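You operate a simulated robot arm through the tools that you are given. There is no shell and no other tool. Be economical: measure what you need, move in short steps, check, and stop when the job is done.

Carry out the task below with a simulated robot arm. There is one attempt and no reset: what you move stays moved.

JOB
Issue two scoopfuls of yoghurt into the open grey tub and stand it in the red crate.
Fine: yellow scoop only, put back; lids on both tubs; a spill of 3 g counts as damage.

Only the result counts: the job must be done as asked and must still hold three seconds after the hand-in. Knocking over, shifting, dropping, spilling or breaking anything else fails it. Lids that push on must go on centred and level and be pressed home; caps that screw on are set level and turned clockwise until they are tight.

ROBOT AND FRAMES
A 6-joint arm with a two-finger parallel gripper on a trunk, on a base that drives. Base frame: it is fixed to the floor where the robot stands at the start and does not move with it; the origin is under the middle of the robot, x ahead of it, y to its left, z up; the surface under the hand at the start is at about z = 880. Units: mm, rad, N and s.
With the tool pointing down near the work surface it reaches from about 160 to 840 mm from the robot's upright axis, wherever it stands. Its first joint turns from -2.897 to 2.897 rad. Places, roughly: inside of the red crate [-2000, -600, 600]; top of the aisle bench [500, -500, 900]; yellow scoop (25x9x9 cm) [500, -600, 900]. Payload 3.91 kg.
The TCP is the grasp point between the finger pads, 30 mm short of the fingertips. In the tool frame z runs along the fingers and y along their closing line. The gripper opens to 110 mm. The fingers are 20 mm wide and 10 mm thick; the gripper's body (48 by 112 mm) begins 55 mm behind the TCP.
Orientation is that of the tool frame in the base frame, as [roll, pitch, yaw] about the fixed x, y, z axes, in that order (R = Rz(yaw) Ry(pitch) Rx(roll)). With the fingers straight down and closing along the base's y, the tool's x points along the base's -x, its y along +y and its z along -z.

CONTROLS
- The arm moves only by the tool play_rows. Its argument "targets" is a list of rows, each an object of numbers (a shift or turn left out is 0, a gripper value left out holds the last): "fingers": the finger opening in mm, from 0 to 110; "tx", "ty", "tz": the shift along the base's x, y, z in units of 40 mm (1.0 is 40 mm); "rx", "ry", "rz": the turn, a rotation vector about the base's x, y, z in units of 5 degrees (1.0 is 5 degrees). In form: [{"fingers": .., "tx": .., "ty": .., "tz": .., "rx": .., "ry": .., "rz": ..}, ...]. A call has 1 to 10 rows; each row shifts and turns the commanded pose from where the row before left it. A call with a number of a shift or a turn outside -1 to 1 is refused whole. Rows are played at 5 a second. More than 50 mm and 0.15 rad between two rows, or a gripper value outside its range, and nothing of the call is played. A pose out of reach is approached as far as the arm can. The call stops where the force on the tool passes 90 N (or 10 N more than at its start, if that is more) or the arm is blocked; 0.2 s more then pass. Each finger travels about 108 mm/s and halts on what it meets, pressing with about 42 N; the grip force reading is that of the motor and also rises with nothing between the fingers. The clock runs only during rows and for 0.2 s after the last one: add rows that do not move to give the fingers time. It gives the time, the measured TCP pose, the force on the tool (base axes), the opening and the grip force at its end, in the units of the frame above (readings bear some noise), with the torque about the TCP (base axes, N m) and any sound that the robot's microphone picked up, and new pictures: "pictures" is both (left out), scene, wrist or none.
- Cameras (640 x 400 px; columns grow to the right, rows downward): "scene" is now at [-73.9, -37.7, 1553.9]; the picture's right is [-0.35, -0.94, 0.00], its down [-0.54, 0.20, -0.82] and it looks along [0.76, -0.29, -0.58] (base axes); focal length 226 px, centre (320, 200). "wrist" rides on the gripper at [77, 7, -114] in the tool frame; the picture's right is [-0.09, 1.00, 0.00], its down [-0.80, -0.07, -0.59] and it looks along [-0.59, -0.05, 0.80] (tool axes); focal length 270 px, centre (320, 200). There is no depth. A picture from a camera that has moved, and an enlarged one, comes with that camera's place and axes in the base frame and with its lens. The place of the scene camera against the robot may be out by one fixed shift of up to 25 mm in any direction.
- move_column(by): slides the trunk up (or, below 0, down) by that many mm; the arm and the scene camera ride with it, the base frame stays. It gives what a move gives, with no picture.
- base_move(legs): drives the robot by 1 to 6 legs, each [ahead, left, turn to the left] in mm, mm and rad, along the robot's own axes; the way and the turn of a leg run together, so that a leg with both is an arc; at most 1500 mm and 3.142 rad a leg. The arm and the cameras ride along, it lands a little off, and it stops where it bumps. It gives what a move gives, and a new picture of the scene camera.
- aim_head(pan, tilt): turns the head with the scene camera to pan (to the left, within 1.501 rad either way) and tilt (down, from -0.506 to 1.204), counted from straight ahead of the robot. It gives what a move gives, and a new picture of the scene camera.
- enlarge(camera, box): a new picture of the part [left, top, right, bottom] of that camera's present view, enlarged. It takes no simulated time.
- hand_in(): hands the job in; it is judged then, once.

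Go step by step. Nothing tells you exact positions but the pictures and the camera data: compare them with the known pose of the tool, close in by small moves and look again before you grip or let go. The budget is 120 turns and 260 pictures, counting those below and the enlarged ones. Unless the task says otherwise, let go and move clear before handing in.

The tools are called after "Call:" as a command line: name --argument value ..., lists and objects as JSON in quotes. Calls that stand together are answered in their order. play_rows: Moves the arm, as the interface text tells. Its arguments: {"type":"object","properties":{"targets":{"type":"array"},"pictures":{"type":"string","enum":["both","scene","wrist","none"]}},"required":["targets"]} The other tools are called the same way: move_column (by) slides the trunk up or down; base_move (legs) drives the base; aim_head (pan, tilt) turns the head that bears the scene camera; enlarge (camera, box) takes an enlarged picture of a part of a camera's view; hand_in () hands the job in.

At the start:

```text
t: 0.0
tool_pos: [349.1, -83.4, 1332.2]
orientation: [-3.142, -0.001, 3.141]
force: [0.0, 0.2, -0.8]
ft_torque: [0.02, 0.01, -0.01]
finger_gap: 109.7
finger_force: 0.0
trunk travel left (down, up): [-475.0, 65.0]
robot x, y, heading: [0.3, 2.4, -0.0]
head pan, tilt: [-0.36, 0.614]
```

scene: 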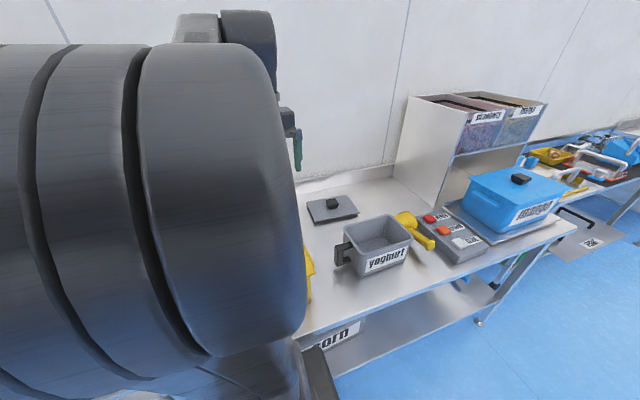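
wrist: 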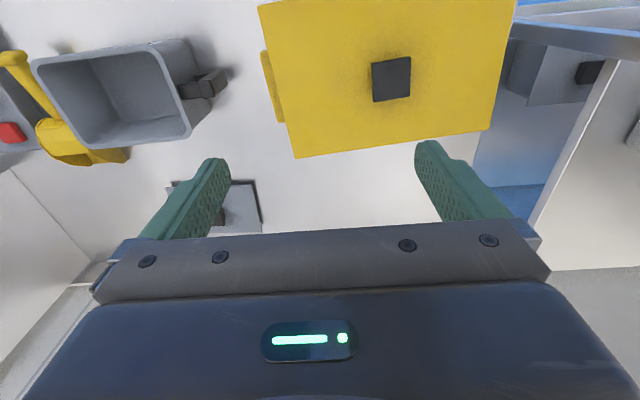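

I see a bench with an open grey tub labelled yoghurt, a scoop beside it, a blue tub, and a yellow lidded tub nearer the robot. I will enlarge to read the labels.

Call:
enlarge --camera "scene" --box '[300, 160, 460, 280]'

Call:
enlarge --camera "scene" --box '[400, 80, 640, 250]'

Call:
aim_head --pan -1.2 --tilt 0.6

```text
3.33 times, centred on (380, 220) of scene
camera zoom: at [-73.9, -37.7, 1553.9], right [-0.35, -0.94, 0.0], down [-0.54, 0.2, -0.82], along [0.76, -0.29, -0.58], focal length 752 px, centre (120, 133)
```

zoom: 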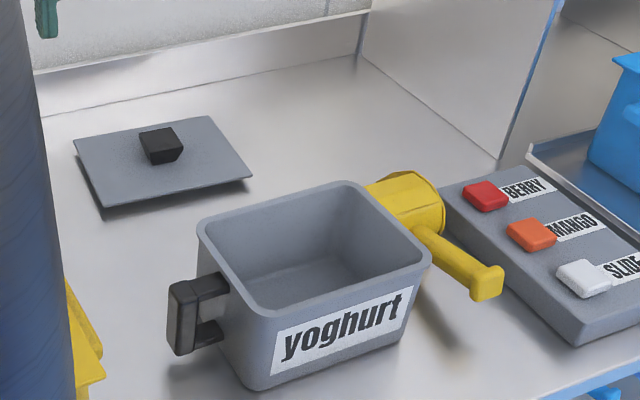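

```text
2.35 times, centred on (520, 165) of scene
camera zoom: at [-73.9, -37.7, 1553.9], right [-0.35, -0.94, 0.0], down [-0.54, 0.2, -0.82], along [0.76, -0.29, -0.58], focal length 531 px, centre (-151, 282)
```

zoom: 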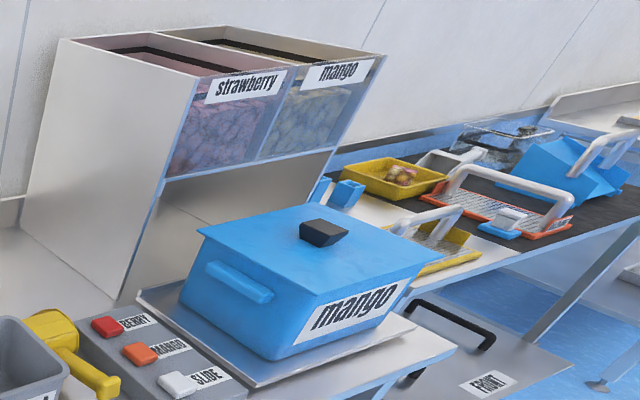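

```text
t: 1.2
tool_pos: [349.3, -82.5, 1331.3]
orientation: [3.14, 0.0, 3.141]
force: [-0.3, 0.2, 0.6]
ft_torque: [0.02, 0.02, 0.01]
finger_gap: 110.0
finger_force: 0.1
trunk travel left (down, up): [-475.0, 65.0]
robot x, y, heading: [-1.3, 3.4, -0.003]
head pan, tilt: [-1.201, 0.6]
camera scene: at [-124.2, -89.1, 1555.1], right [-0.93, -0.36, 0.0], down [-0.2, 0.53, -0.83], along [0.3, -0.77, -0.56], focal length 226 px, centre (320, 200)
```

scene: 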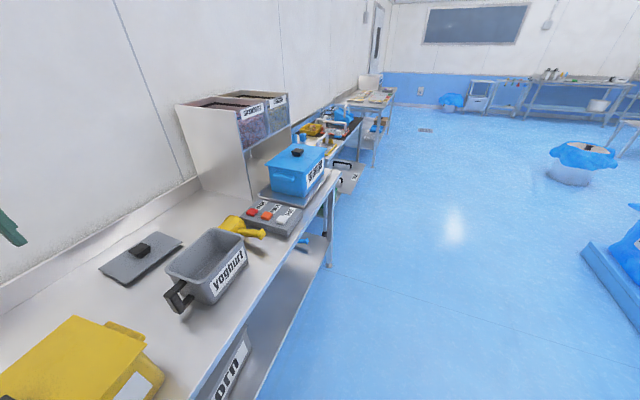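

The dispenser holds strawberry and mango, and the source for yoghurt is probably the lidded yellow tub. I'll look at its label and around the room.

Call:
enlarge --camera "scene" --box '[0, 300, 280, 400]'

Call:
aim_head --pan -0.9 --tilt 1.1

Call:
aim_head --pan 1.2 --tilt 0.6

```text
2.29 times, centred on (140, 350) of scene
camera zoom: at [-124.2, -89.1, 1555.1], right [-0.93, -0.36, 0.0], down [-0.2, 0.53, -0.83], along [0.3, -0.77, -0.56], focal length 516 px, centre (731, -143)
```

zoom: 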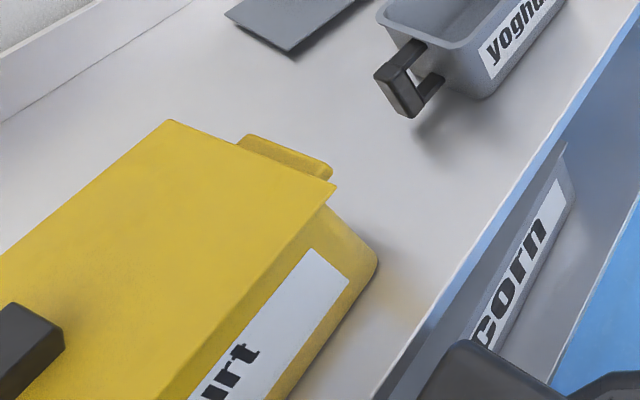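

```text
t: 2.1
tool_pos: [349.2, -83.0, 1331.6]
orientation: [-3.141, 0.001, -3.141]
force: [0.1, -0.7, 0.2]
ft_torque: [0.01, -0.01, 0.02]
finger_gap: 109.7
finger_force: 0.1
trunk travel left (down, up): [-475.0, 65.0]
robot x, y, heading: [-2.9, -3.4, -0.002]
head pan, tilt: [-0.901, 1.1]
camera scene: at [-116.6, -59.0, 1518.8], right [-0.8, -0.6, 0.0], down [-0.53, 0.7, -0.49], along [0.29, -0.39, -0.87], focal length 226 px, centre (320, 200)
```

scene: 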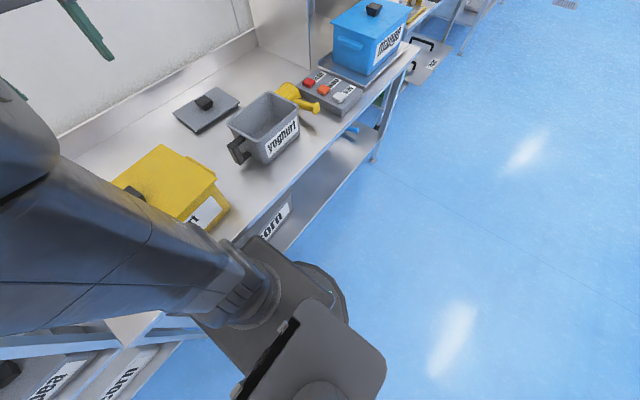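

```text
t: 4.1
tool_pos: [348.5, -82.9, 1329.7]
orientation: [3.14, -0.002, 3.14]
force: [-0.3, 0.4, 0.6]
ft_torque: [-0.03, 0.0, 0.04]
finger_gap: 109.7
finger_force: 0.1
trunk travel left (down, up): [-475.0, 65.0]
robot x, y, heading: [1.8, -2.5, -0.003]
head pan, tilt: [1.201, 0.6]
camera scene: at [-124.2, 75.7, 1555.1], right [0.93, -0.36, 0.0], down [-0.2, -0.53, -0.82], along [0.3, 0.77, -0.57], focal length 226 px, centre (320, 200)
```

scene: 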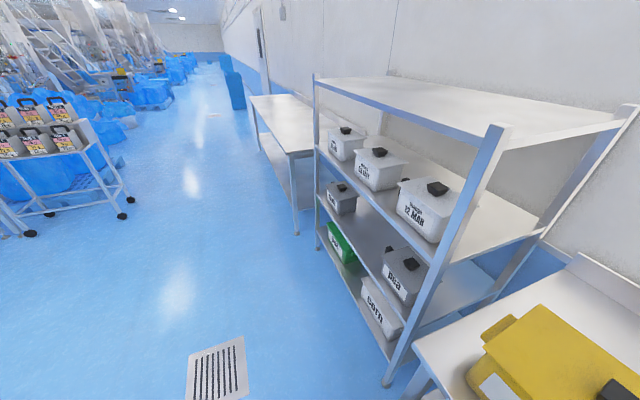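

There is a shelf of labelled tubs to the left; I'll read them and the yellow tub's label.

Call:
enlarge --camera "scene" --box '[310, 110, 480, 240]'

Call:
enlarge --camera "scene" --box '[310, 170, 450, 360]'

Call:
aim_head --pan 0.4 --tilt 0.9

```text
3.08 times, centred on (395, 175) of scene
camera zoom: at [-124.2, 75.7, 1555.1], right [0.93, -0.36, 0.0], down [-0.2, -0.53, -0.82], along [0.3, 0.77, -0.57], focal length 695 px, centre (89, 277)
```

zoom: 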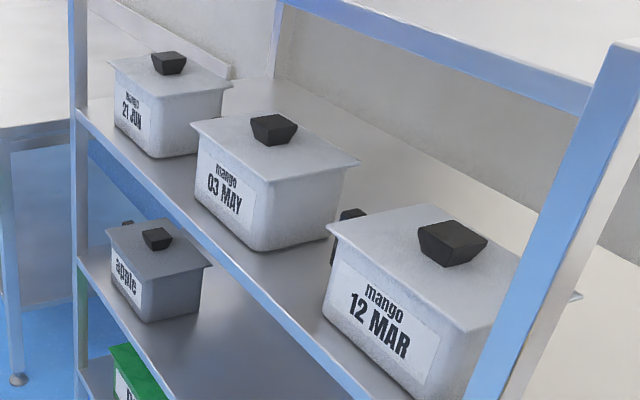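

```text
2.11 times, centred on (380, 265) of scene
camera zoom: at [-124.2, 75.7, 1555.1], right [0.93, -0.36, 0.0], down [-0.2, -0.53, -0.82], along [0.3, 0.77, -0.57], focal length 475 px, centre (194, 63)
```

zoom: 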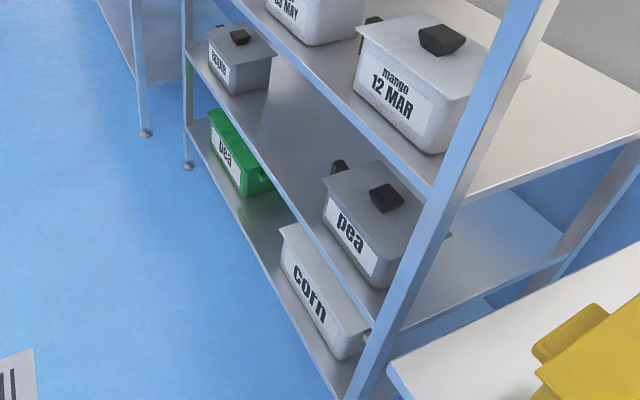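

```text
t: 5.2
tool_pos: [348.9, -83.1, 1332.0]
orientation: [3.141, -0.002, 3.141]
force: [0.6, -0.1, 0.6]
ft_torque: [0.02, -0.01, -0.02]
finger_gap: 110.1
finger_force: 0.0
trunk travel left (down, up): [-475.0, 65.0]
robot x, y, heading: [-0.1, -1.6, 0.0]
head pan, tilt: [0.4, 0.901]
camera scene: at [-86.7, 22.7, 1530.4], right [0.39, -0.92, 0.0], down [-0.72, -0.31, -0.62], along [0.57, 0.24, -0.78], focal length 226 px, centre (320, 200)
```

scene: 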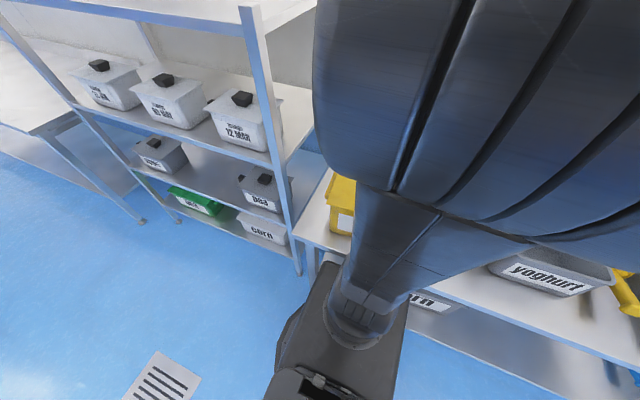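

The yellow tub is the yoghurt store ("…urt"); the grey tub, its lid and the scoop are to its right. I'll drive a bit back and right for even reach, then look down with the wrist camera.

Call:
base_move --legs '[[-100, -270, 0]]'

Call:
play_rows --targets '[{"tz": 0}, {"tz": 0}]' --pictures "wrist"

Call:
aim_head --pan -0.5 --tilt 0.8

```text
t: 7.2
tool_pos: [249.1, -353.5, 1331.7]
orientation: [-3.141, 0.002, 3.14]
force: [-0.6, -0.4, 0.5]
ft_torque: [0.01, -0.01, 0.05]
finger_gap: 109.9
finger_force: 0.0
trunk travel left (down, up): [-475.0, 65.0]
robot x, y, heading: [-101.9, -268.9, -0.003]
head pan, tilt: [0.4, 0.901]
camera scene: at [-185.8, -248.0, 1530.3], right [0.39, -0.92, 0.0], down [-0.72, -0.3, -0.62], along [0.57, 0.24, -0.78], focal length 226 px, centre (320, 200)
```

scene: 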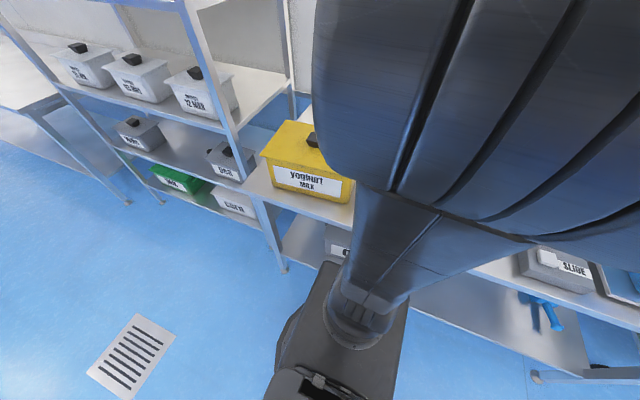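

```text
t: 7.8
tool_pos: [249.5, -353.8, 1331.2]
orientation: [3.141, 0.001, 3.139]
force: [-0.5, 0.3, 0.0]
ft_torque: [0.0, -0.01, 0.01]
finger_gap: 110.1
finger_force: 0.1
trunk travel left (down, up): [-475.0, 65.0]
robot x, y, heading: [-104.6, -268.0, -0.006]
head pan, tilt: [0.4, 0.901]
camera wrist: at [173.3, -347.1, 1445.8], right [0.09, 1.0, 0.0], down [0.8, -0.07, 0.59], along [0.59, -0.05, -0.8], focal length 270 px, centre (320, 200)
```

wrist: 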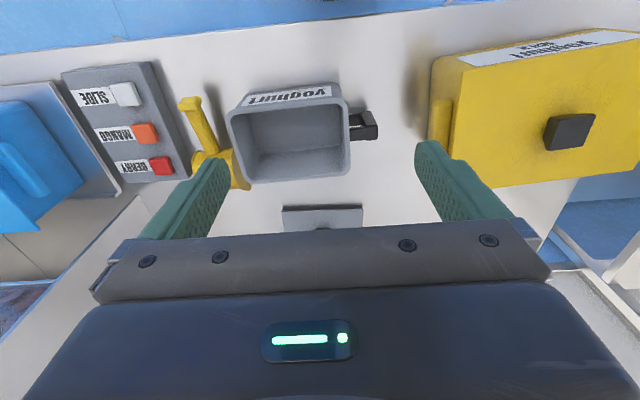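

```text
t: 9.0
tool_pos: [248.5, -354.1, 1331.9]
orientation: [-3.141, 0.001, 3.141]
force: [0.0, 0.4, -0.1]
ft_torque: [-0.03, 0.02, -0.01]
finger_gap: 110.0
finger_force: 0.1
trunk travel left (down, up): [-475.0, 65.0]
robot x, y, heading: [-99.8, -268.0, -0.001]
head pan, tilt: [-0.499, 0.799]
camera scene: at [-184.4, -315.2, 1538.2], right [-0.48, -0.88, 0.0], down [-0.63, 0.34, -0.7], along [0.61, -0.33, -0.72], focal length 226 px, centre (320, 200)
```

scene: 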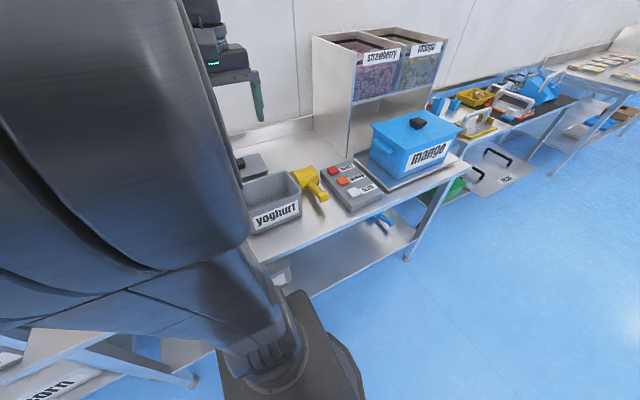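

The yellow tub reads "yoghurt"; I'll enlarge to confirm and see the scoop shape.

Call:
enlarge --camera "wrist" --box '[160, 70, 400, 220]'

Call:
enlarge --camera "wrist" --box '[400, 10, 640, 160]'

Call:
enlarge --camera "scene" --box '[235, 140, 395, 240]'

```text
2.67 times, centred on (280, 145) of wrist
camera zoom: at [173.3, -347.1, 1445.8], right [0.09, 1.0, 0.0], down [0.8, -0.07, 0.59], along [0.59, -0.05, -0.8], focal length 721 px, centre (427, 347)
```

zoom: 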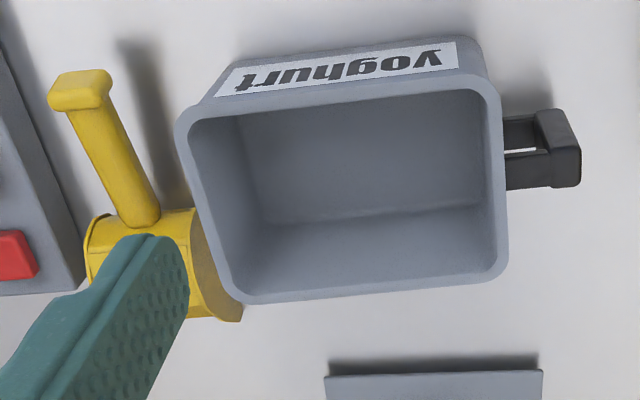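

```text
2.67 times, centred on (520, 85) of wrist
camera zoom: at [173.3, -347.1, 1445.8], right [0.09, 1.0, 0.0], down [0.8, -0.07, 0.59], along [0.59, -0.05, -0.8], focal length 721 px, centre (-213, 507)
```

zoom: 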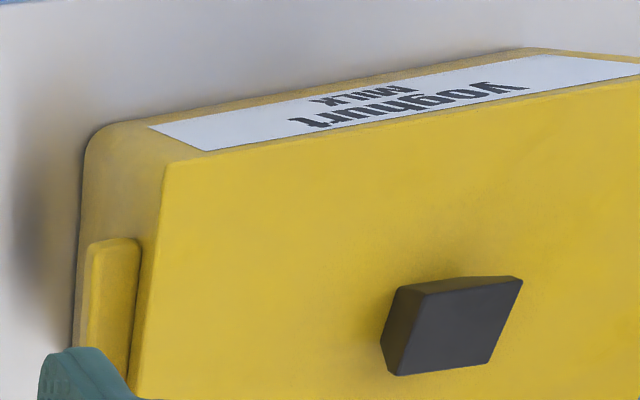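

```text
4.00 times, centred on (315, 190) of scene
camera zoom: at [-184.4, -315.2, 1538.2], right [-0.48, -0.88, 0.0], down [-0.63, 0.34, -0.7], along [0.61, -0.33, -0.72], focal length 903 px, centre (340, 240)
```

zoom: 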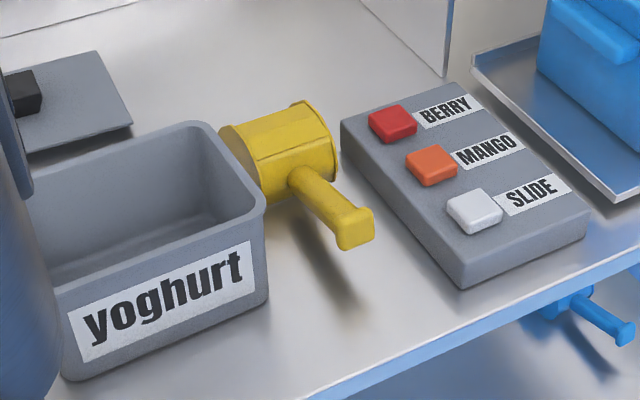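

The label says yoghurt (milk). Next I'll move the wrist camera over the scoop to see which way its cup faces.

Call:
play_rows --targets '[{"ty": -1}, {"ty": -1}, {"ty": -1}, {"ty": -1}, {"ty": -1, "tz": -1}, {"ty": -0.5, "tz": -1}, {"tz": -1}, {"tz": -1}]'

Call:
enlarge --camera "wrist" --box '[160, 0, 480, 200]'

```text
refused: row 5 steps farther than a row can; nothing moved
```

```text
2.00 times, centred on (320, 100) of wrist
camera zoom: at [173.3, -347.1, 1445.8], right [0.09, 1.0, 0.0], down [0.8, -0.07, 0.59], along [0.59, -0.05, -0.8], focal length 541 px, centre (320, 400)
```

zoom: 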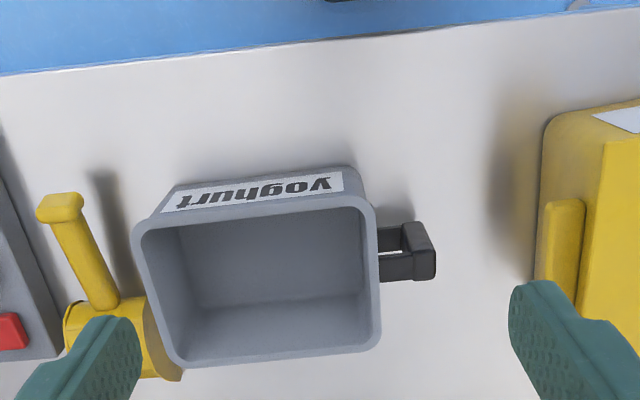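

The step was too long when combined; I'll repeat with shorter rows.

Call:
play_rows --targets '[{"ty": -1}, {"ty": -1}, {"ty": -1}, {"ty": -0.8, "tz": -0.8}, {"ty": -0.8, "tz": -0.8}, {"ty": -0.8, "tz": -0.8}, {"tz": -1}]'

Call:
enlarge --camera "wrist" --box '[160, 0, 480, 200]'

```text
t: 10.6
tool_pos: [248.2, -569.8, 1195.3]
orientation: [3.141, -0.001, 3.139]
force: [-0.3, -0.6, 0.3]
ft_torque: [-0.02, 0.02, -0.01]
finger_gap: 110.0
finger_force: 0.1
trunk travel left (down, up): [-475.0, 65.0]
robot x, y, heading: [-99.2, -269.6, -0.003]
head pan, tilt: [-0.499, 0.799]
camera scene: at [-184.2, -315.5, 1538.3], right [-0.48, -0.88, 0.0], down [-0.63, 0.34, -0.7], along [0.61, -0.33, -0.72], focal length 226 px, centre (320, 200)
camera wrist: at [172.7, -564.2, 1310.1], right [0.09, 1.0, 0.0], down [0.8, -0.07, 0.59], along [0.59, -0.05, -0.8], focal length 270 px, centre (320, 200)
```

scene: 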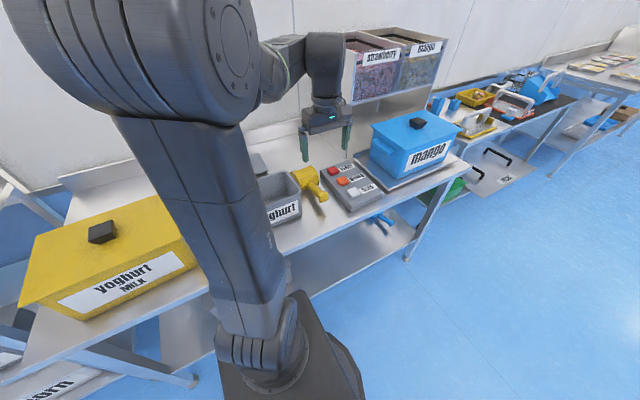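
wrist: 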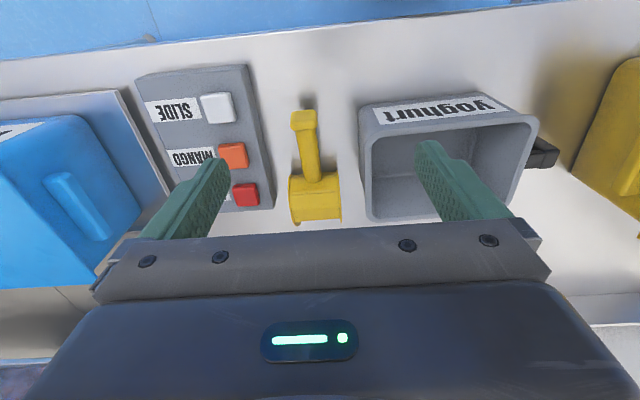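

```text
2.00 times, centred on (320, 100) of wrist
camera zoom: at [172.7, -564.2, 1310.1], right [0.09, 1.0, 0.0], down [0.8, -0.07, 0.59], along [0.59, -0.05, -0.8], focal length 541 px, centre (320, 400)
```

zoom: 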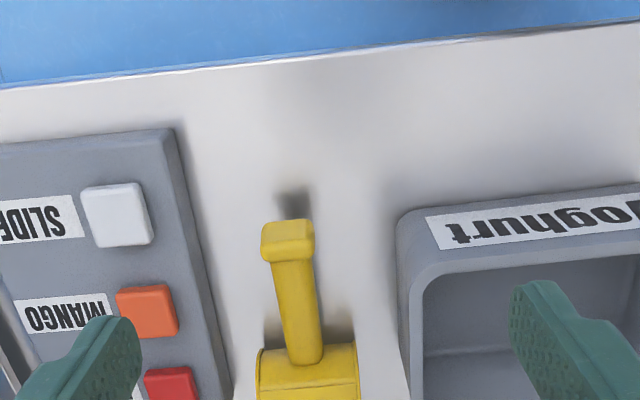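

I see the scoop lying with its handle toward the robot, near (310..490, -597). I need its mouth direction, so I'll enlarge.

Call:
enlarge --camera "wrist" --box '[250, 90, 380, 230]'

Call:
enlarge --camera "scene" --box '[270, 150, 350, 220]'

```text
2.86 times, centred on (315, 160) of wrist
camera zoom: at [172.7, -564.2, 1310.1], right [0.09, 1.0, 0.0], down [0.8, -0.07, 0.59], along [0.59, -0.05, -0.8], focal length 772 px, centre (334, 314)
```

zoom: 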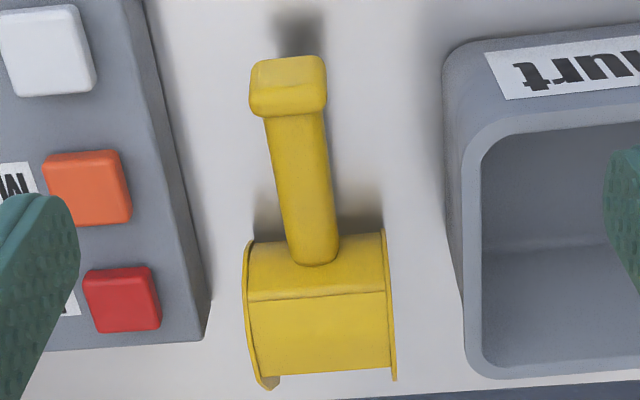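

```text
5.71 times, centred on (310, 185) of scene
camera zoom: at [-184.2, -315.5, 1538.3], right [-0.48, -0.88, 0.0], down [-0.63, 0.34, -0.7], along [0.61, -0.33, -0.72], focal length 1290 px, centre (377, 286)
```

zoom: 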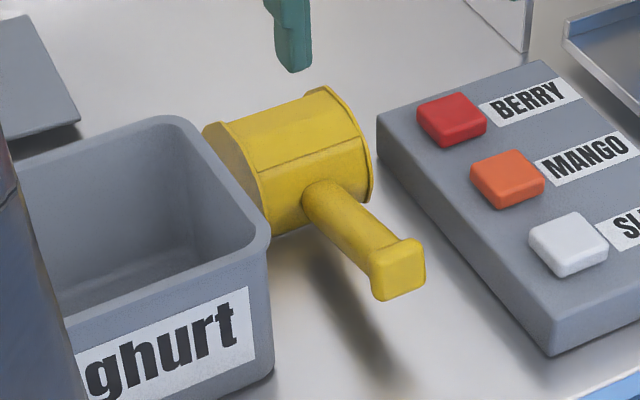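

The cup's opening seems on the far side or underneath. I'll swing the tool over and tilt so that the wrist camera looks back at it.

Call:
play_rows --targets '[{"tx": 0.75, "ry": 1}, {"tx": 0.75, "ry": 1}, {"tx": 0.75, "ry": 1}, {"tx": 0.75, "ry": 1}, {"tx": 0.75, "ry": 1}, {"tx": 0.75, "ry": 1}, {"tx": 0.75, "ry": 1}, {"tx": 0.75, "ry": 1}, {"tx": 0.75, "ry": 1}, {"tx": 0.75, "ry": 1}]' --pictures "none"

Call:
play_rows --targets '[{"tx": 0.5, "tz": -0.5, "ry": 1}, {"tx": 0, "tz": -0.5, "ry": 1}, {"tx": 0}]' --pictures "both"

```text
t: 12.8
tool_pos: [400.3, -543.6, 1044.4]
orientation: [-3.132, -0.864, 3.139]
force: [0.6, 0.2, -0.4]
ft_torque: [0.06, 0.04, 0.01]
finger_gap: 110.1
finger_force: 0.0
out of reach, approached as far as the arm can: row 6, 7, 8, 9, 10
trunk travel left (down, up): [-475.0, 65.0]
robot x, y, heading: [-102.0, -275.4, 0.0]
head pan, tilt: [-0.499, 0.799]
```

```text
t: 13.6
tool_pos: [381.7, -537.6, 982.4]
orientation: [-3.131, -1.037, 3.134]
force: [24.0, -7.4, 70.4]
ft_torque: [4.17, -3.21, -1.69]
finger_gap: 109.5
finger_force: 0.0
out of reach, approached as far as the arm can: row 1, 2
trunk travel left (down, up): [-475.0, 65.0]
robot x, y, heading: [-101.0, -267.7, 0.0]
head pan, tilt: [-0.499, 0.799]
camera scene: at [-186.6, -314.2, 1539.3], right [-0.48, -0.88, 0.0], down [-0.63, 0.34, -0.7], along [0.61, -0.34, -0.72], focal length 226 px, centre (320, 200)
camera wrist: at [442.1, -530.1, 1106.7], right [0.04, 1.0, -0.08], down [0.92, -0.07, -0.39], along [-0.39, -0.06, -0.92], focal length 270 px, centre (320, 200)
```

scene: 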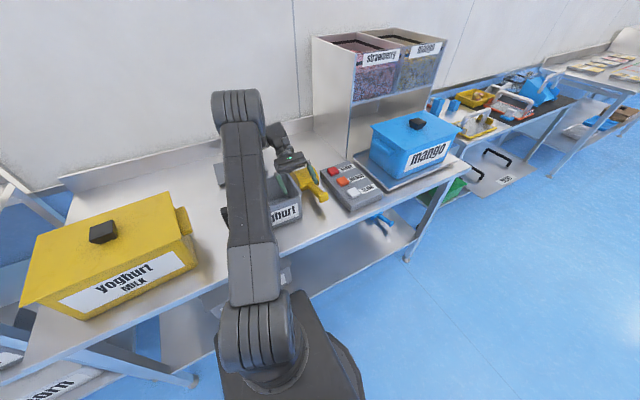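
wrist: 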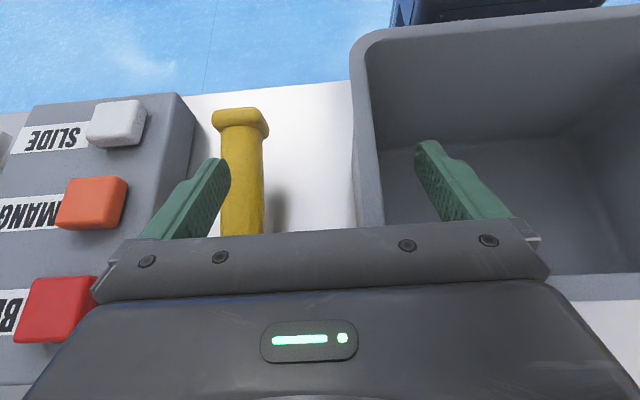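

The arm ran out of reach and is now pressing on something; I'll lift straight up at once.

Call:
play_rows --targets '[{"tz": 0.5, "tx": -0.5}, {"tz": 1}, {"tz": 1}]'

```text
t: 14.4
tool_pos: [325.7, -535.9, 1044.2]
orientation: [-3.135, -1.043, 3.139]
force: [0.8, 0.1, -0.2]
ft_torque: [-0.01, 0.02, -0.03]
finger_gap: 110.1
finger_force: 0.1
out of reach, approached as far as the arm can: row 2, 3
trunk travel left (down, up): [-475.0, 65.0]
robot x, y, heading: [-99.3, -270.3, -0.001]
head pan, tilt: [-0.499, 0.799]
camera scene: at [-185.1, -315.1, 1538.0], right [-0.48, -0.88, 0.0], down [-0.63, 0.34, -0.7], along [0.61, -0.34, -0.72], focal length 226 px, centre (320, 200)
camera wrist: at [387.8, -528.9, 1168.9], right [0.04, 1.0, -0.08], down [0.92, -0.07, -0.39], along [-0.4, -0.06, -0.92], focal length 270 px, centre (320, 200)
```

scene: 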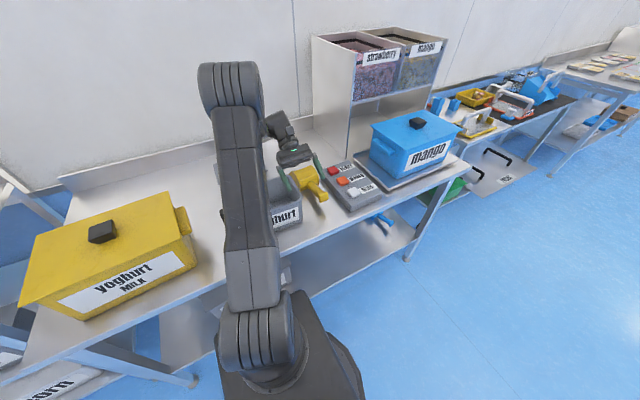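
wrist: 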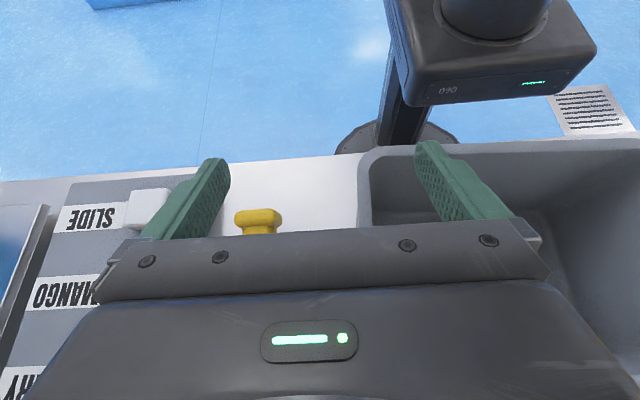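

Nothing seems displaced. I'll go back upright while retreating, then look again.

Call:
play_rows --targets '[{"tz": 0.7, "tx": -0.3, "ry": -1}, {"tz": 0.7, "tx": -0.3, "ry": -1}, {"tz": 0.7, "tx": -0.3, "ry": -1}, {"tz": 0.5, "ry": -1}, {"tz": 0.5, "ry": -1}, {"ry": -1}, {"ry": -1}, {"ry": -1}, {"ry": -1}, {"ry": -1}]' --pictures "none"

Call:
play_rows --targets '[{"ry": -1}, {"ry": -1}, {"tx": 0}]'

Call:
enlarge --camera "scene" --box '[235, 140, 395, 240]'

```text
t: 16.6
tool_pos: [293.5, -535.3, 1170.4]
orientation: [-3.141, -0.171, 3.138]
force: [-0.2, 0.5, -0.2]
ft_torque: [-0.02, -0.01, -0.03]
finger_gap: 110.0
finger_force: 0.0
trunk travel left (down, up): [-475.0, 65.0]
robot x, y, heading: [-102.3, -272.1, -0.003]
head pan, tilt: [-0.499, 0.799]
```

```text
t: 17.4
tool_pos: [292.9, -535.0, 1169.2]
orientation: [3.14, 0.0, 3.14]
force: [-0.4, 0.3, -0.5]
ft_torque: [0.02, -0.02, -0.03]
finger_gap: 110.3
finger_force: 0.2
trunk travel left (down, up): [-475.0, 65.0]
robot x, y, heading: [-99.5, -270.3, -0.003]
head pan, tilt: [-0.499, 0.799]
camera scene: at [-184.3, -315.4, 1538.3], right [-0.48, -0.88, 0.0], down [-0.63, 0.34, -0.7], along [0.61, -0.34, -0.72], focal length 226 px, centre (320, 200)
camera wrist: at [217.5, -528.7, 1283.8], right [0.09, 1.0, 0.0], down [0.8, -0.07, 0.59], along [0.59, -0.05, -0.8], focal length 270 px, centre (320, 200)
```

scene: 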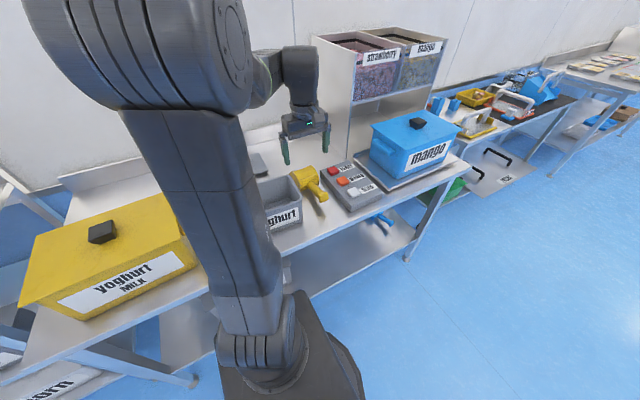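
wrist: 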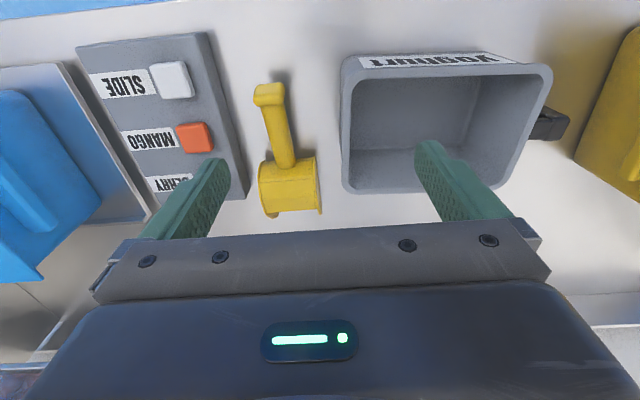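

```text
4.00 times, centred on (315, 190) of scene
camera zoom: at [-184.3, -315.4, 1538.3], right [-0.48, -0.88, 0.0], down [-0.63, 0.34, -0.7], along [0.61, -0.34, -0.72], focal length 903 px, centre (340, 240)
```

zoom: 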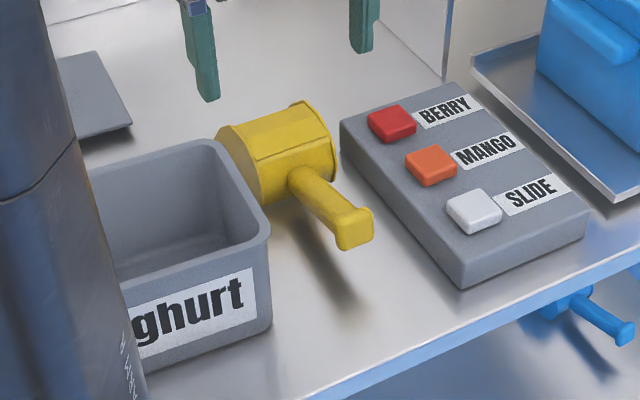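

The grey tub slid only a few millimetres; the scoop is unchanged. Knob of the yellow lid triangulates to about (364, 12, 1063), so I'll move above it.

Call:
play_rows --targets '[{"ty": 1}, {"ty": 1}, {"ty": 1}, {"ty": 1}, {"ty": 1}, {"ty": 1}, {"ty": 1}, {"ty": 1}, {"ty": 1}, {"ty": 1}]' --pictures "none"

Call:
play_rows --targets '[{"ty": 1, "tx": 0.5}, {"ty": 1, "tx": 0.5}, {"ty": 1, "tx": 0.5}, {"ty": 0.68, "tx": 0.28}, {"tx": 0}]'

```text
t: 19.6
tool_pos: [295.8, -131.9, 1169.8]
orientation: [-3.141, -0.001, 3.139]
force: [-0.4, 0.0, 0.7]
ft_torque: [0.0, 0.0, -0.03]
finger_gap: 110.0
finger_force: 0.0
trunk travel left (down, up): [-475.0, 65.0]
robot x, y, heading: [-102.1, -269.8, -0.001]
head pan, tilt: [-0.499, 0.799]
```

```text
t: 20.8
tool_pos: [365.7, 13.4, 1169.4]
orientation: [3.141, -0.001, 3.141]
force: [0.5, -0.4, 0.3]
ft_torque: [-0.01, 0.03, 0.0]
finger_gap: 110.0
finger_force: 0.1
trunk travel left (down, up): [-475.0, 65.0]
robot x, y, heading: [-97.2, -270.8, -0.005]
head pan, tilt: [-0.499, 0.799]
camera scene: at [-184.6, -315.3, 1538.3], right [-0.48, -0.88, 0.0], down [-0.63, 0.34, -0.7], along [0.61, -0.34, -0.72], focal length 226 px, centre (320, 200)
camera wrist: at [289.0, 20.1, 1283.3], right [0.09, 1.0, 0.0], down [0.8, -0.07, 0.59], along [0.59, -0.05, -0.8], focal length 270 px, centre (320, 200)
```

scene: 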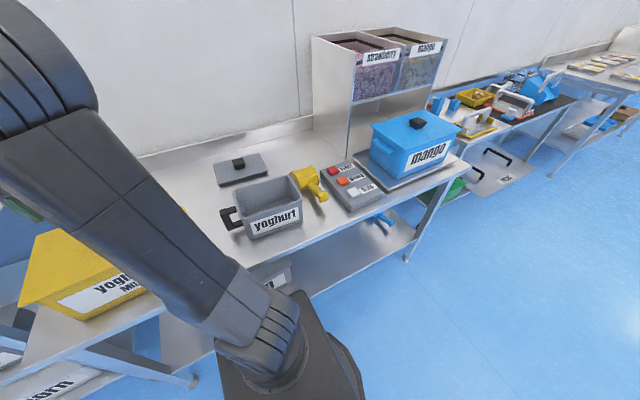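
wrist: 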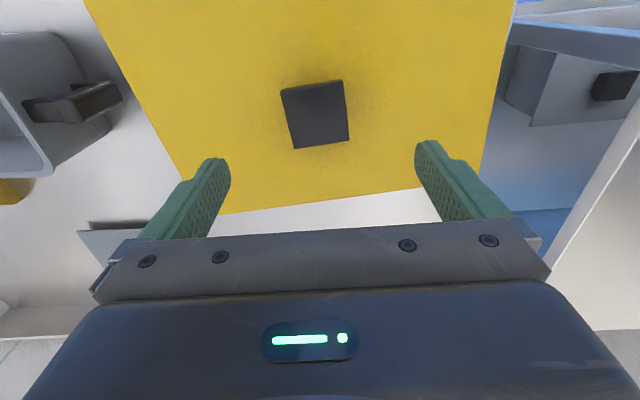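

Knob centre is at about (363, 10), lid turned about 4° anticlockwise. I'll align and descend close above it.

Call:
play_rows --targets '[{"tz": -1, "rz": 0.8, "ty": -0.05}, {"tz": -0.9}, {"tz": 0}]' --pictures "wrist"

```text
t: 21.6
tool_pos: [365.7, 9.9, 1094.0]
orientation: [-3.141, -0.001, -3.072]
force: [-0.9, 0.1, -1.0]
ft_torque: [-0.02, -0.02, 0.05]
finger_gap: 110.2
finger_force: 0.0
trunk travel left (down, up): [-475.0, 65.0]
robot x, y, heading: [-99.4, -268.2, -0.003]
head pan, tilt: [-0.499, 0.799]
camera wrist: at [289.3, 10.7, 1207.4], right [0.02, 1.0, 0.0], down [0.8, -0.02, 0.59], along [0.59, -0.01, -0.8], focal length 270 px, centre (320, 200)
```

wrist: 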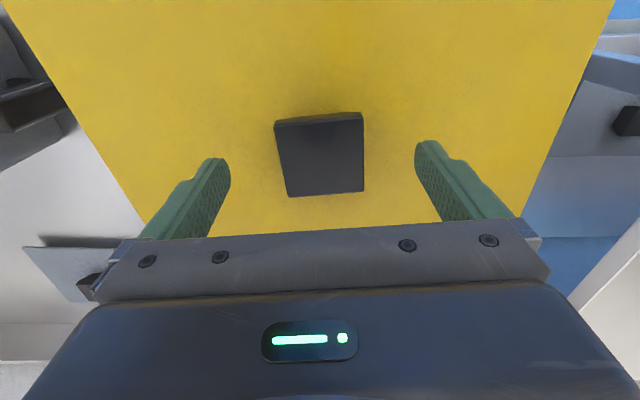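

Aligned; I'll descend to the knob and grip.

Call:
play_rows --targets '[{"tz": -0.4, "tx": -0.03}, {"tz": -0.3}, {"tz": 0}]' --pictures "wrist"

```text
t: 22.4
tool_pos: [365.8, 8.7, 1065.4]
orientation: [-3.141, 0.0, -3.074]
force: [-0.1, 0.6, 9.0]
ft_torque: [-0.25, 0.01, 0.07]
finger_gap: 109.7
finger_force: 0.0
trunk travel left (down, up): [-475.0, 65.0]
robot x, y, heading: [-99.6, -272.8, -0.003]
head pan, tilt: [-0.499, 0.799]
camera wrist: at [288.2, 10.9, 1180.1], right [0.02, 1.0, 0.0], down [0.8, -0.02, 0.6], along [0.6, -0.01, -0.8], focal length 270 px, centre (320, 200)
```

wrist: 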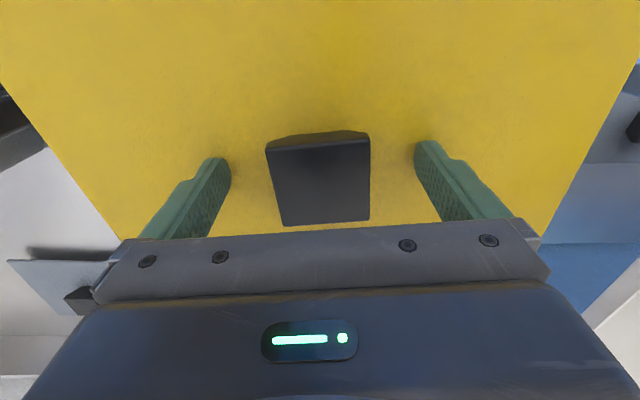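

Tips touch the lid (lid top ≈ 1035). Lift 3 mm, grip, and lift slowly.

Call:
play_rows --targets '[{"tz": 0.08}, {"fingers": 0}, {"fingers": 0}, {"fingers": 0}, {"tz": 0}]' --pictures "none"

Call:
play_rows --targets '[{"tz": 0.3}, {"tz": 0.5}, {"tz": 0.7}, {"tz": 1}, {"tz": 0}]'

```text
t: 23.6
tool_pos: [365.2, 10.2, 1067.9]
orientation: [3.142, 0.001, -3.074]
force: [0.3, -0.6, 0.2]
ft_torque: [-0.04, 0.02, 0.03]
finger_gap: 49.6
finger_force: 42.0
trunk travel left (down, up): [-475.0, 65.0]
robot x, y, heading: [-99.2, -268.3, -0.0]
head pan, tilt: [-0.499, 0.799]
```

```text
t: 24.8
tool_pos: [365.1, 10.0, 1167.6]
orientation: [3.141, -0.001, -3.074]
force: [-0.1, 0.3, -1.5]
ft_torque: [0.0, 0.01, 0.02]
finger_gap: 49.8
finger_force: 42.4
trunk travel left (down, up): [-475.0, 65.0]
robot x, y, heading: [-99.8, -270.6, 0.0]
head pan, tilt: [-0.499, 0.799]
camera scene: at [-184.3, -315.2, 1538.3], right [-0.48, -0.88, 0.0], down [-0.63, 0.34, -0.7], along [0.61, -0.34, -0.72], focal length 226 px, centre (320, 200)
camera wrist: at [288.2, 11.1, 1282.2], right [0.02, 1.0, 0.0], down [0.8, -0.02, 0.59], along [0.59, -0.01, -0.8], focal length 270 px, centre (320, 200)
```

scene: 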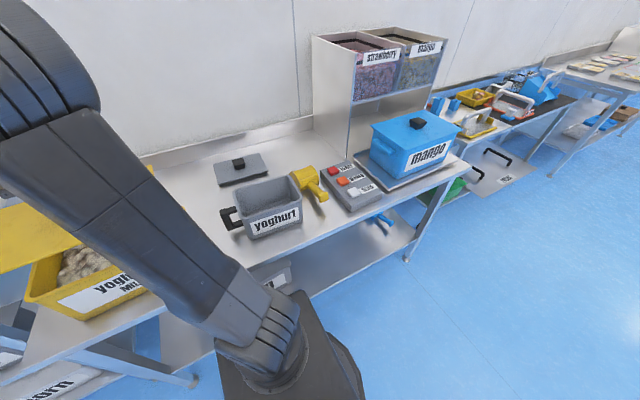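
wrist: 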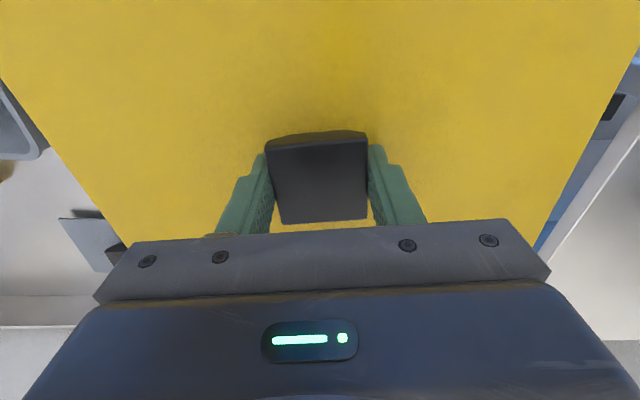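

The lid is off and yoghurt is visible. I'll carry it over free bench behind, toward (640, -60).

Call:
play_rows --targets '[{"tx": 0.95, "ty": -0.25}, {"tx": 0.95, "ty": -0.25}, {"tx": 0.95, "ty": -0.25}, {"tx": 0.95, "ty": -0.25}, {"tx": 0.95, "ty": -0.25}, {"tx": 0.95, "ty": -0.25}, {"tx": 0.95, "ty": -0.25}, {"tx": 0}]'

```text
t: 26.6
tool_pos: [630.7, -60.4, 1169.1]
orientation: [3.14, 0.001, -3.074]
force: [1.5, 0.4, -1.8]
ft_torque: [0.04, 0.02, -0.01]
finger_gap: 49.4
finger_force: 42.0
trunk travel left (down, up): [-475.0, 65.0]
robot x, y, heading: [-100.2, -271.8, -0.007]
head pan, tilt: [-0.499, 0.799]
camera scene: at [-184.6, -315.3, 1538.3], right [-0.48, -0.88, 0.0], down [-0.63, 0.34, -0.7], along [0.61, -0.34, -0.72], focal length 226 px, centre (320, 200)
camera wrist: at [553.8, -59.2, 1282.2], right [0.02, 1.0, 0.0], down [0.8, -0.02, 0.59], along [0.59, -0.01, -0.8], focal length 270 px, centre (320, 200)
```

scene: 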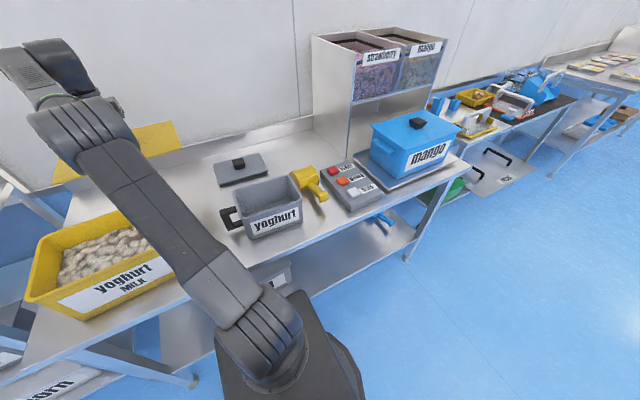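
wrist: 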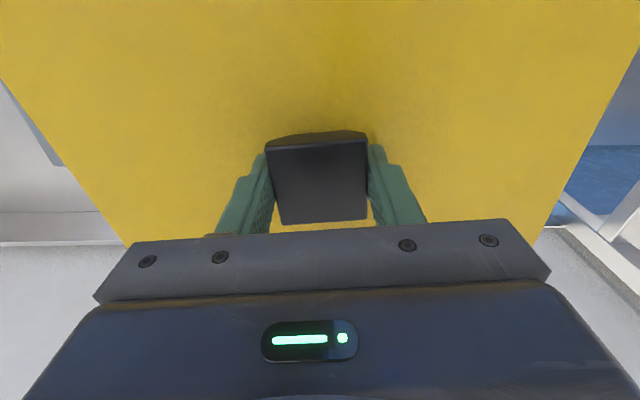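

Space below is clear. Lowering the lid toward the bench.

Call:
play_rows --targets '[{"tz": -1}, {"tz": -1}, {"tz": -1}, {"tz": -1}, {"tz": -1}, {"tz": 0}]' --pictures "none"

Call:
play_rows --targets '[{"tz": -0.25}, {"tz": -0.25}, {"tz": -0.2}, {"tz": 0}]' --pictures "wrist"

```text
t: 28.0
tool_pos: [630.9, -60.7, 966.7]
orientation: [3.141, 0.001, -3.073]
force: [0.4, -0.8, -1.8]
ft_torque: [0.0, 0.0, -0.01]
finger_gap: 49.7
finger_force: 41.6
trunk travel left (down, up): [-475.0, 65.0]
robot x, y, heading: [-100.7, -270.6, -0.003]
head pan, tilt: [-0.499, 0.799]
```

```text
t: 29.0
tool_pos: [631.1, -59.1, 940.2]
orientation: [3.141, -0.001, -3.075]
force: [-0.3, 0.1, -1.0]
ft_torque: [-0.02, 0.02, 0.01]
finger_gap: 49.3
finger_force: 41.5
trunk travel left (down, up): [-475.0, 65.0]
robot x, y, heading: [-100.7, -268.0, 0.002]
head pan, tilt: [-0.499, 0.799]
camera wrist: at [554.4, -59.1, 1054.4], right [0.02, 1.0, 0.0], down [0.8, -0.02, 0.59], along [0.59, -0.01, -0.8], focal length 270 px, centre (320, 200)
```

wrist: 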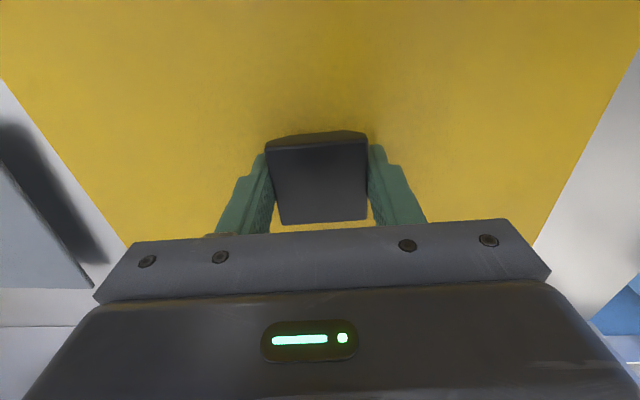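

Still above the bench, with a clear gap to the grey lid. Continue down slowly.

Call:
play_rows --targets '[{"tz": -0.15}, {"tz": -0.15}, {"tz": -0.1}, {"tz": 0}]' --pictures "none"

Call:
play_rows --targets '[{"tz": -0.1}, {"tz": 0}]' --pictures "wrist"

```text
t: 30.0
tool_pos: [629.9, -59.2, 929.8]
orientation: [3.14, 0.008, -3.076]
force: [7.5, 0.8, 31.9]
ft_torque: [-0.11, 0.7, 0.19]
finger_gap: 49.8
finger_force: 42.0
trunk travel left (down, up): [-475.0, 65.0]
robot x, y, heading: [-100.0, -270.7, -0.002]
head pan, tilt: [-0.499, 0.799]
```

```text
t: 30.6
tool_pos: [630.8, -60.5, 928.1]
orientation: [3.138, 0.012, -3.074]
force: [10.4, 2.5, 46.8]
ft_torque: [-0.29, 0.18, 0.3]
finger_gap: 49.4
finger_force: 42.0
trunk travel left (down, up): [-475.0, 65.0]
robot x, y, heading: [-97.6, -269.4, 0.0]
head pan, tilt: [-0.499, 0.799]
camera wrist: at [552.2, -59.3, 1041.3], right [0.02, 1.0, 0.0], down [0.8, -0.02, 0.6], along [0.6, -0.01, -0.8], focal length 270 px, centre (320, 200)
```

wrist: 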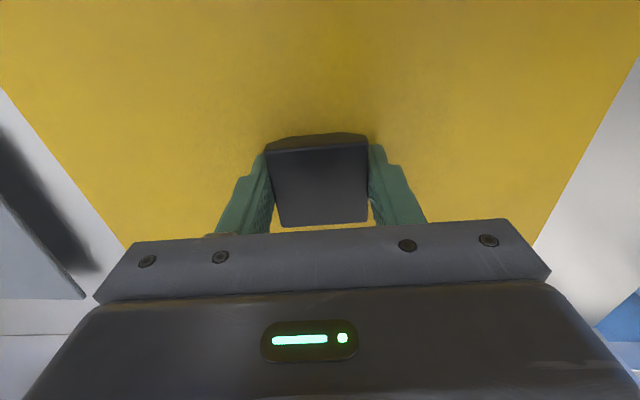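

Lid is on the bench (TCP ≈ 931). Ease off, release and rise.

Call:
play_rows --targets '[{"tz": 0.15}, {"fingers": 110}, {"fingers": 110}, {"fingers": 110}, {"tz": 1}, {"tz": 1}, {"tz": 1}, {"tz": 1}, {"tz": 1}, {"tz": 1}]'

```text
t: 32.8
tool_pos: [630.1, -59.0, 1168.3]
orientation: [-3.141, -0.002, -3.074]
force: [-0.4, 0.0, 0.8]
ft_torque: [0.02, 0.05, 0.01]
finger_gap: 110.2
finger_force: 0.0
trunk travel left (down, up): [-475.0, 65.0]
robot x, y, heading: [-100.8, -269.2, -0.001]
head pan, tilt: [-0.499, 0.799]
camera scene: at [-184.4, -315.2, 1538.2], right [-0.48, -0.88, 0.0], down [-0.63, 0.34, -0.7], along [0.61, -0.34, -0.72], focal length 226 px, centre (320, 200)
camera wrist: at [553.4, -58.3, 1282.1], right [0.02, 1.0, 0.0], down [0.8, -0.02, 0.59], along [0.59, -0.01, -0.8], focal length 270 px, centre (320, 200)
```

scene: 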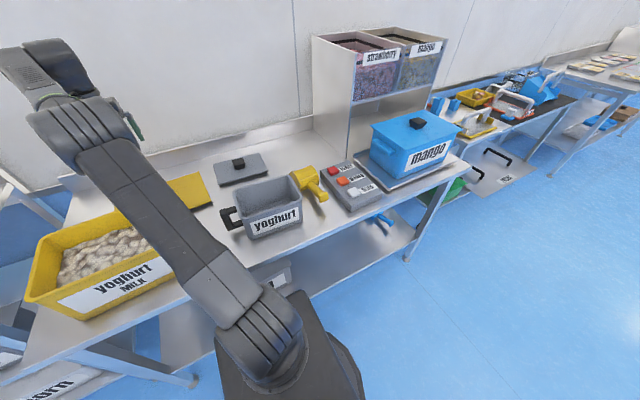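
wrist: 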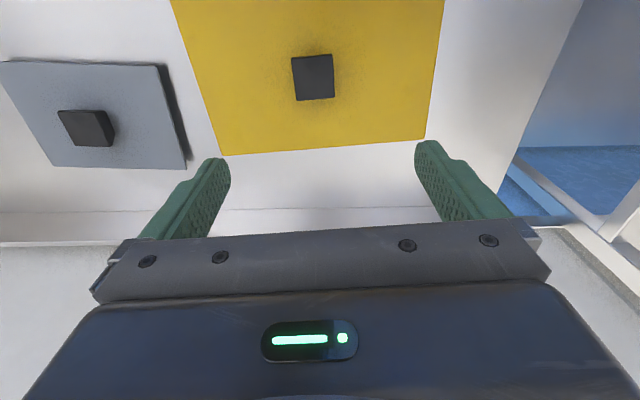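

Lid rests well clear; grey-lid knob is at about (687, -383). Now to the scoop handle.

Call:
play_rows --targets '[{"tx": -0.52, "ty": -1, "rz": -0.8}, {"tx": -0.52, "ty": -1}, {"tx": -0.52, "ty": -1}, {"tx": -0.52, "ty": -1}, {"tx": -0.52, "ty": -1}, {"tx": -0.52, "ty": -1}, {"tx": -0.52, "ty": -1}, {"tx": -0.52, "ty": -1}, {"tx": -0.52, "ty": -1}, {"tx": -0.52, "ty": -1}]' --pictures "none"

Call:
play_rows --targets '[{"tx": -0.52, "ty": -1}, {"tx": -0.52, "ty": -1}, {"tx": -0.52, "ty": -1}, {"tx": -0.4, "ty": -0.5}, {"tz": -1}, {"tz": -1}, {"tz": 0}]' --pictures "wrist"

```text
t: 35.0
tool_pos: [421.8, -460.6, 1169.8]
orientation: [3.141, 0.001, 3.139]
force: [-0.9, 0.1, -0.3]
ft_torque: [0.03, 0.01, 0.01]
finger_gap: 110.2
finger_force: 0.0
trunk travel left (down, up): [-475.0, 65.0]
robot x, y, heading: [-97.7, -275.0, -0.002]
head pan, tilt: [-0.499, 0.799]
```

```text
t: 36.6
tool_pos: [343.8, -599.5, 1085.8]
orientation: [3.141, -0.001, 3.14]
force: [0.0, -0.2, 0.6]
ft_torque: [-0.03, 0.02, 0.0]
finger_gap: 110.0
finger_force: 0.0
trunk travel left (down, up): [-475.0, 65.0]
robot x, y, heading: [-96.7, -272.1, -0.005]
head pan, tilt: [-0.499, 0.799]
camera wrist: at [266.5, -592.4, 1199.6], right [0.09, 1.0, 0.0], down [0.8, -0.07, 0.59], along [0.59, -0.05, -0.8], focal length 270 px, centre (320, 200)
```

wrist: 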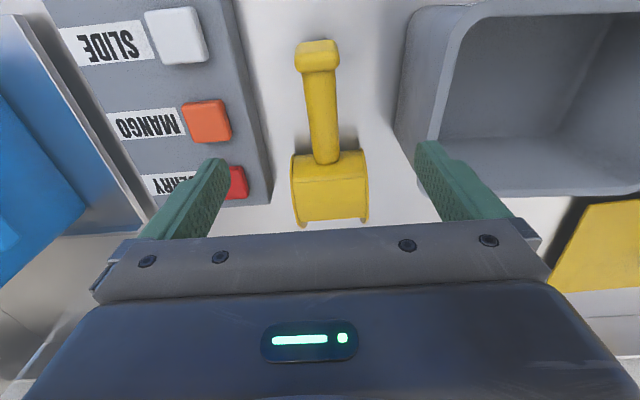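

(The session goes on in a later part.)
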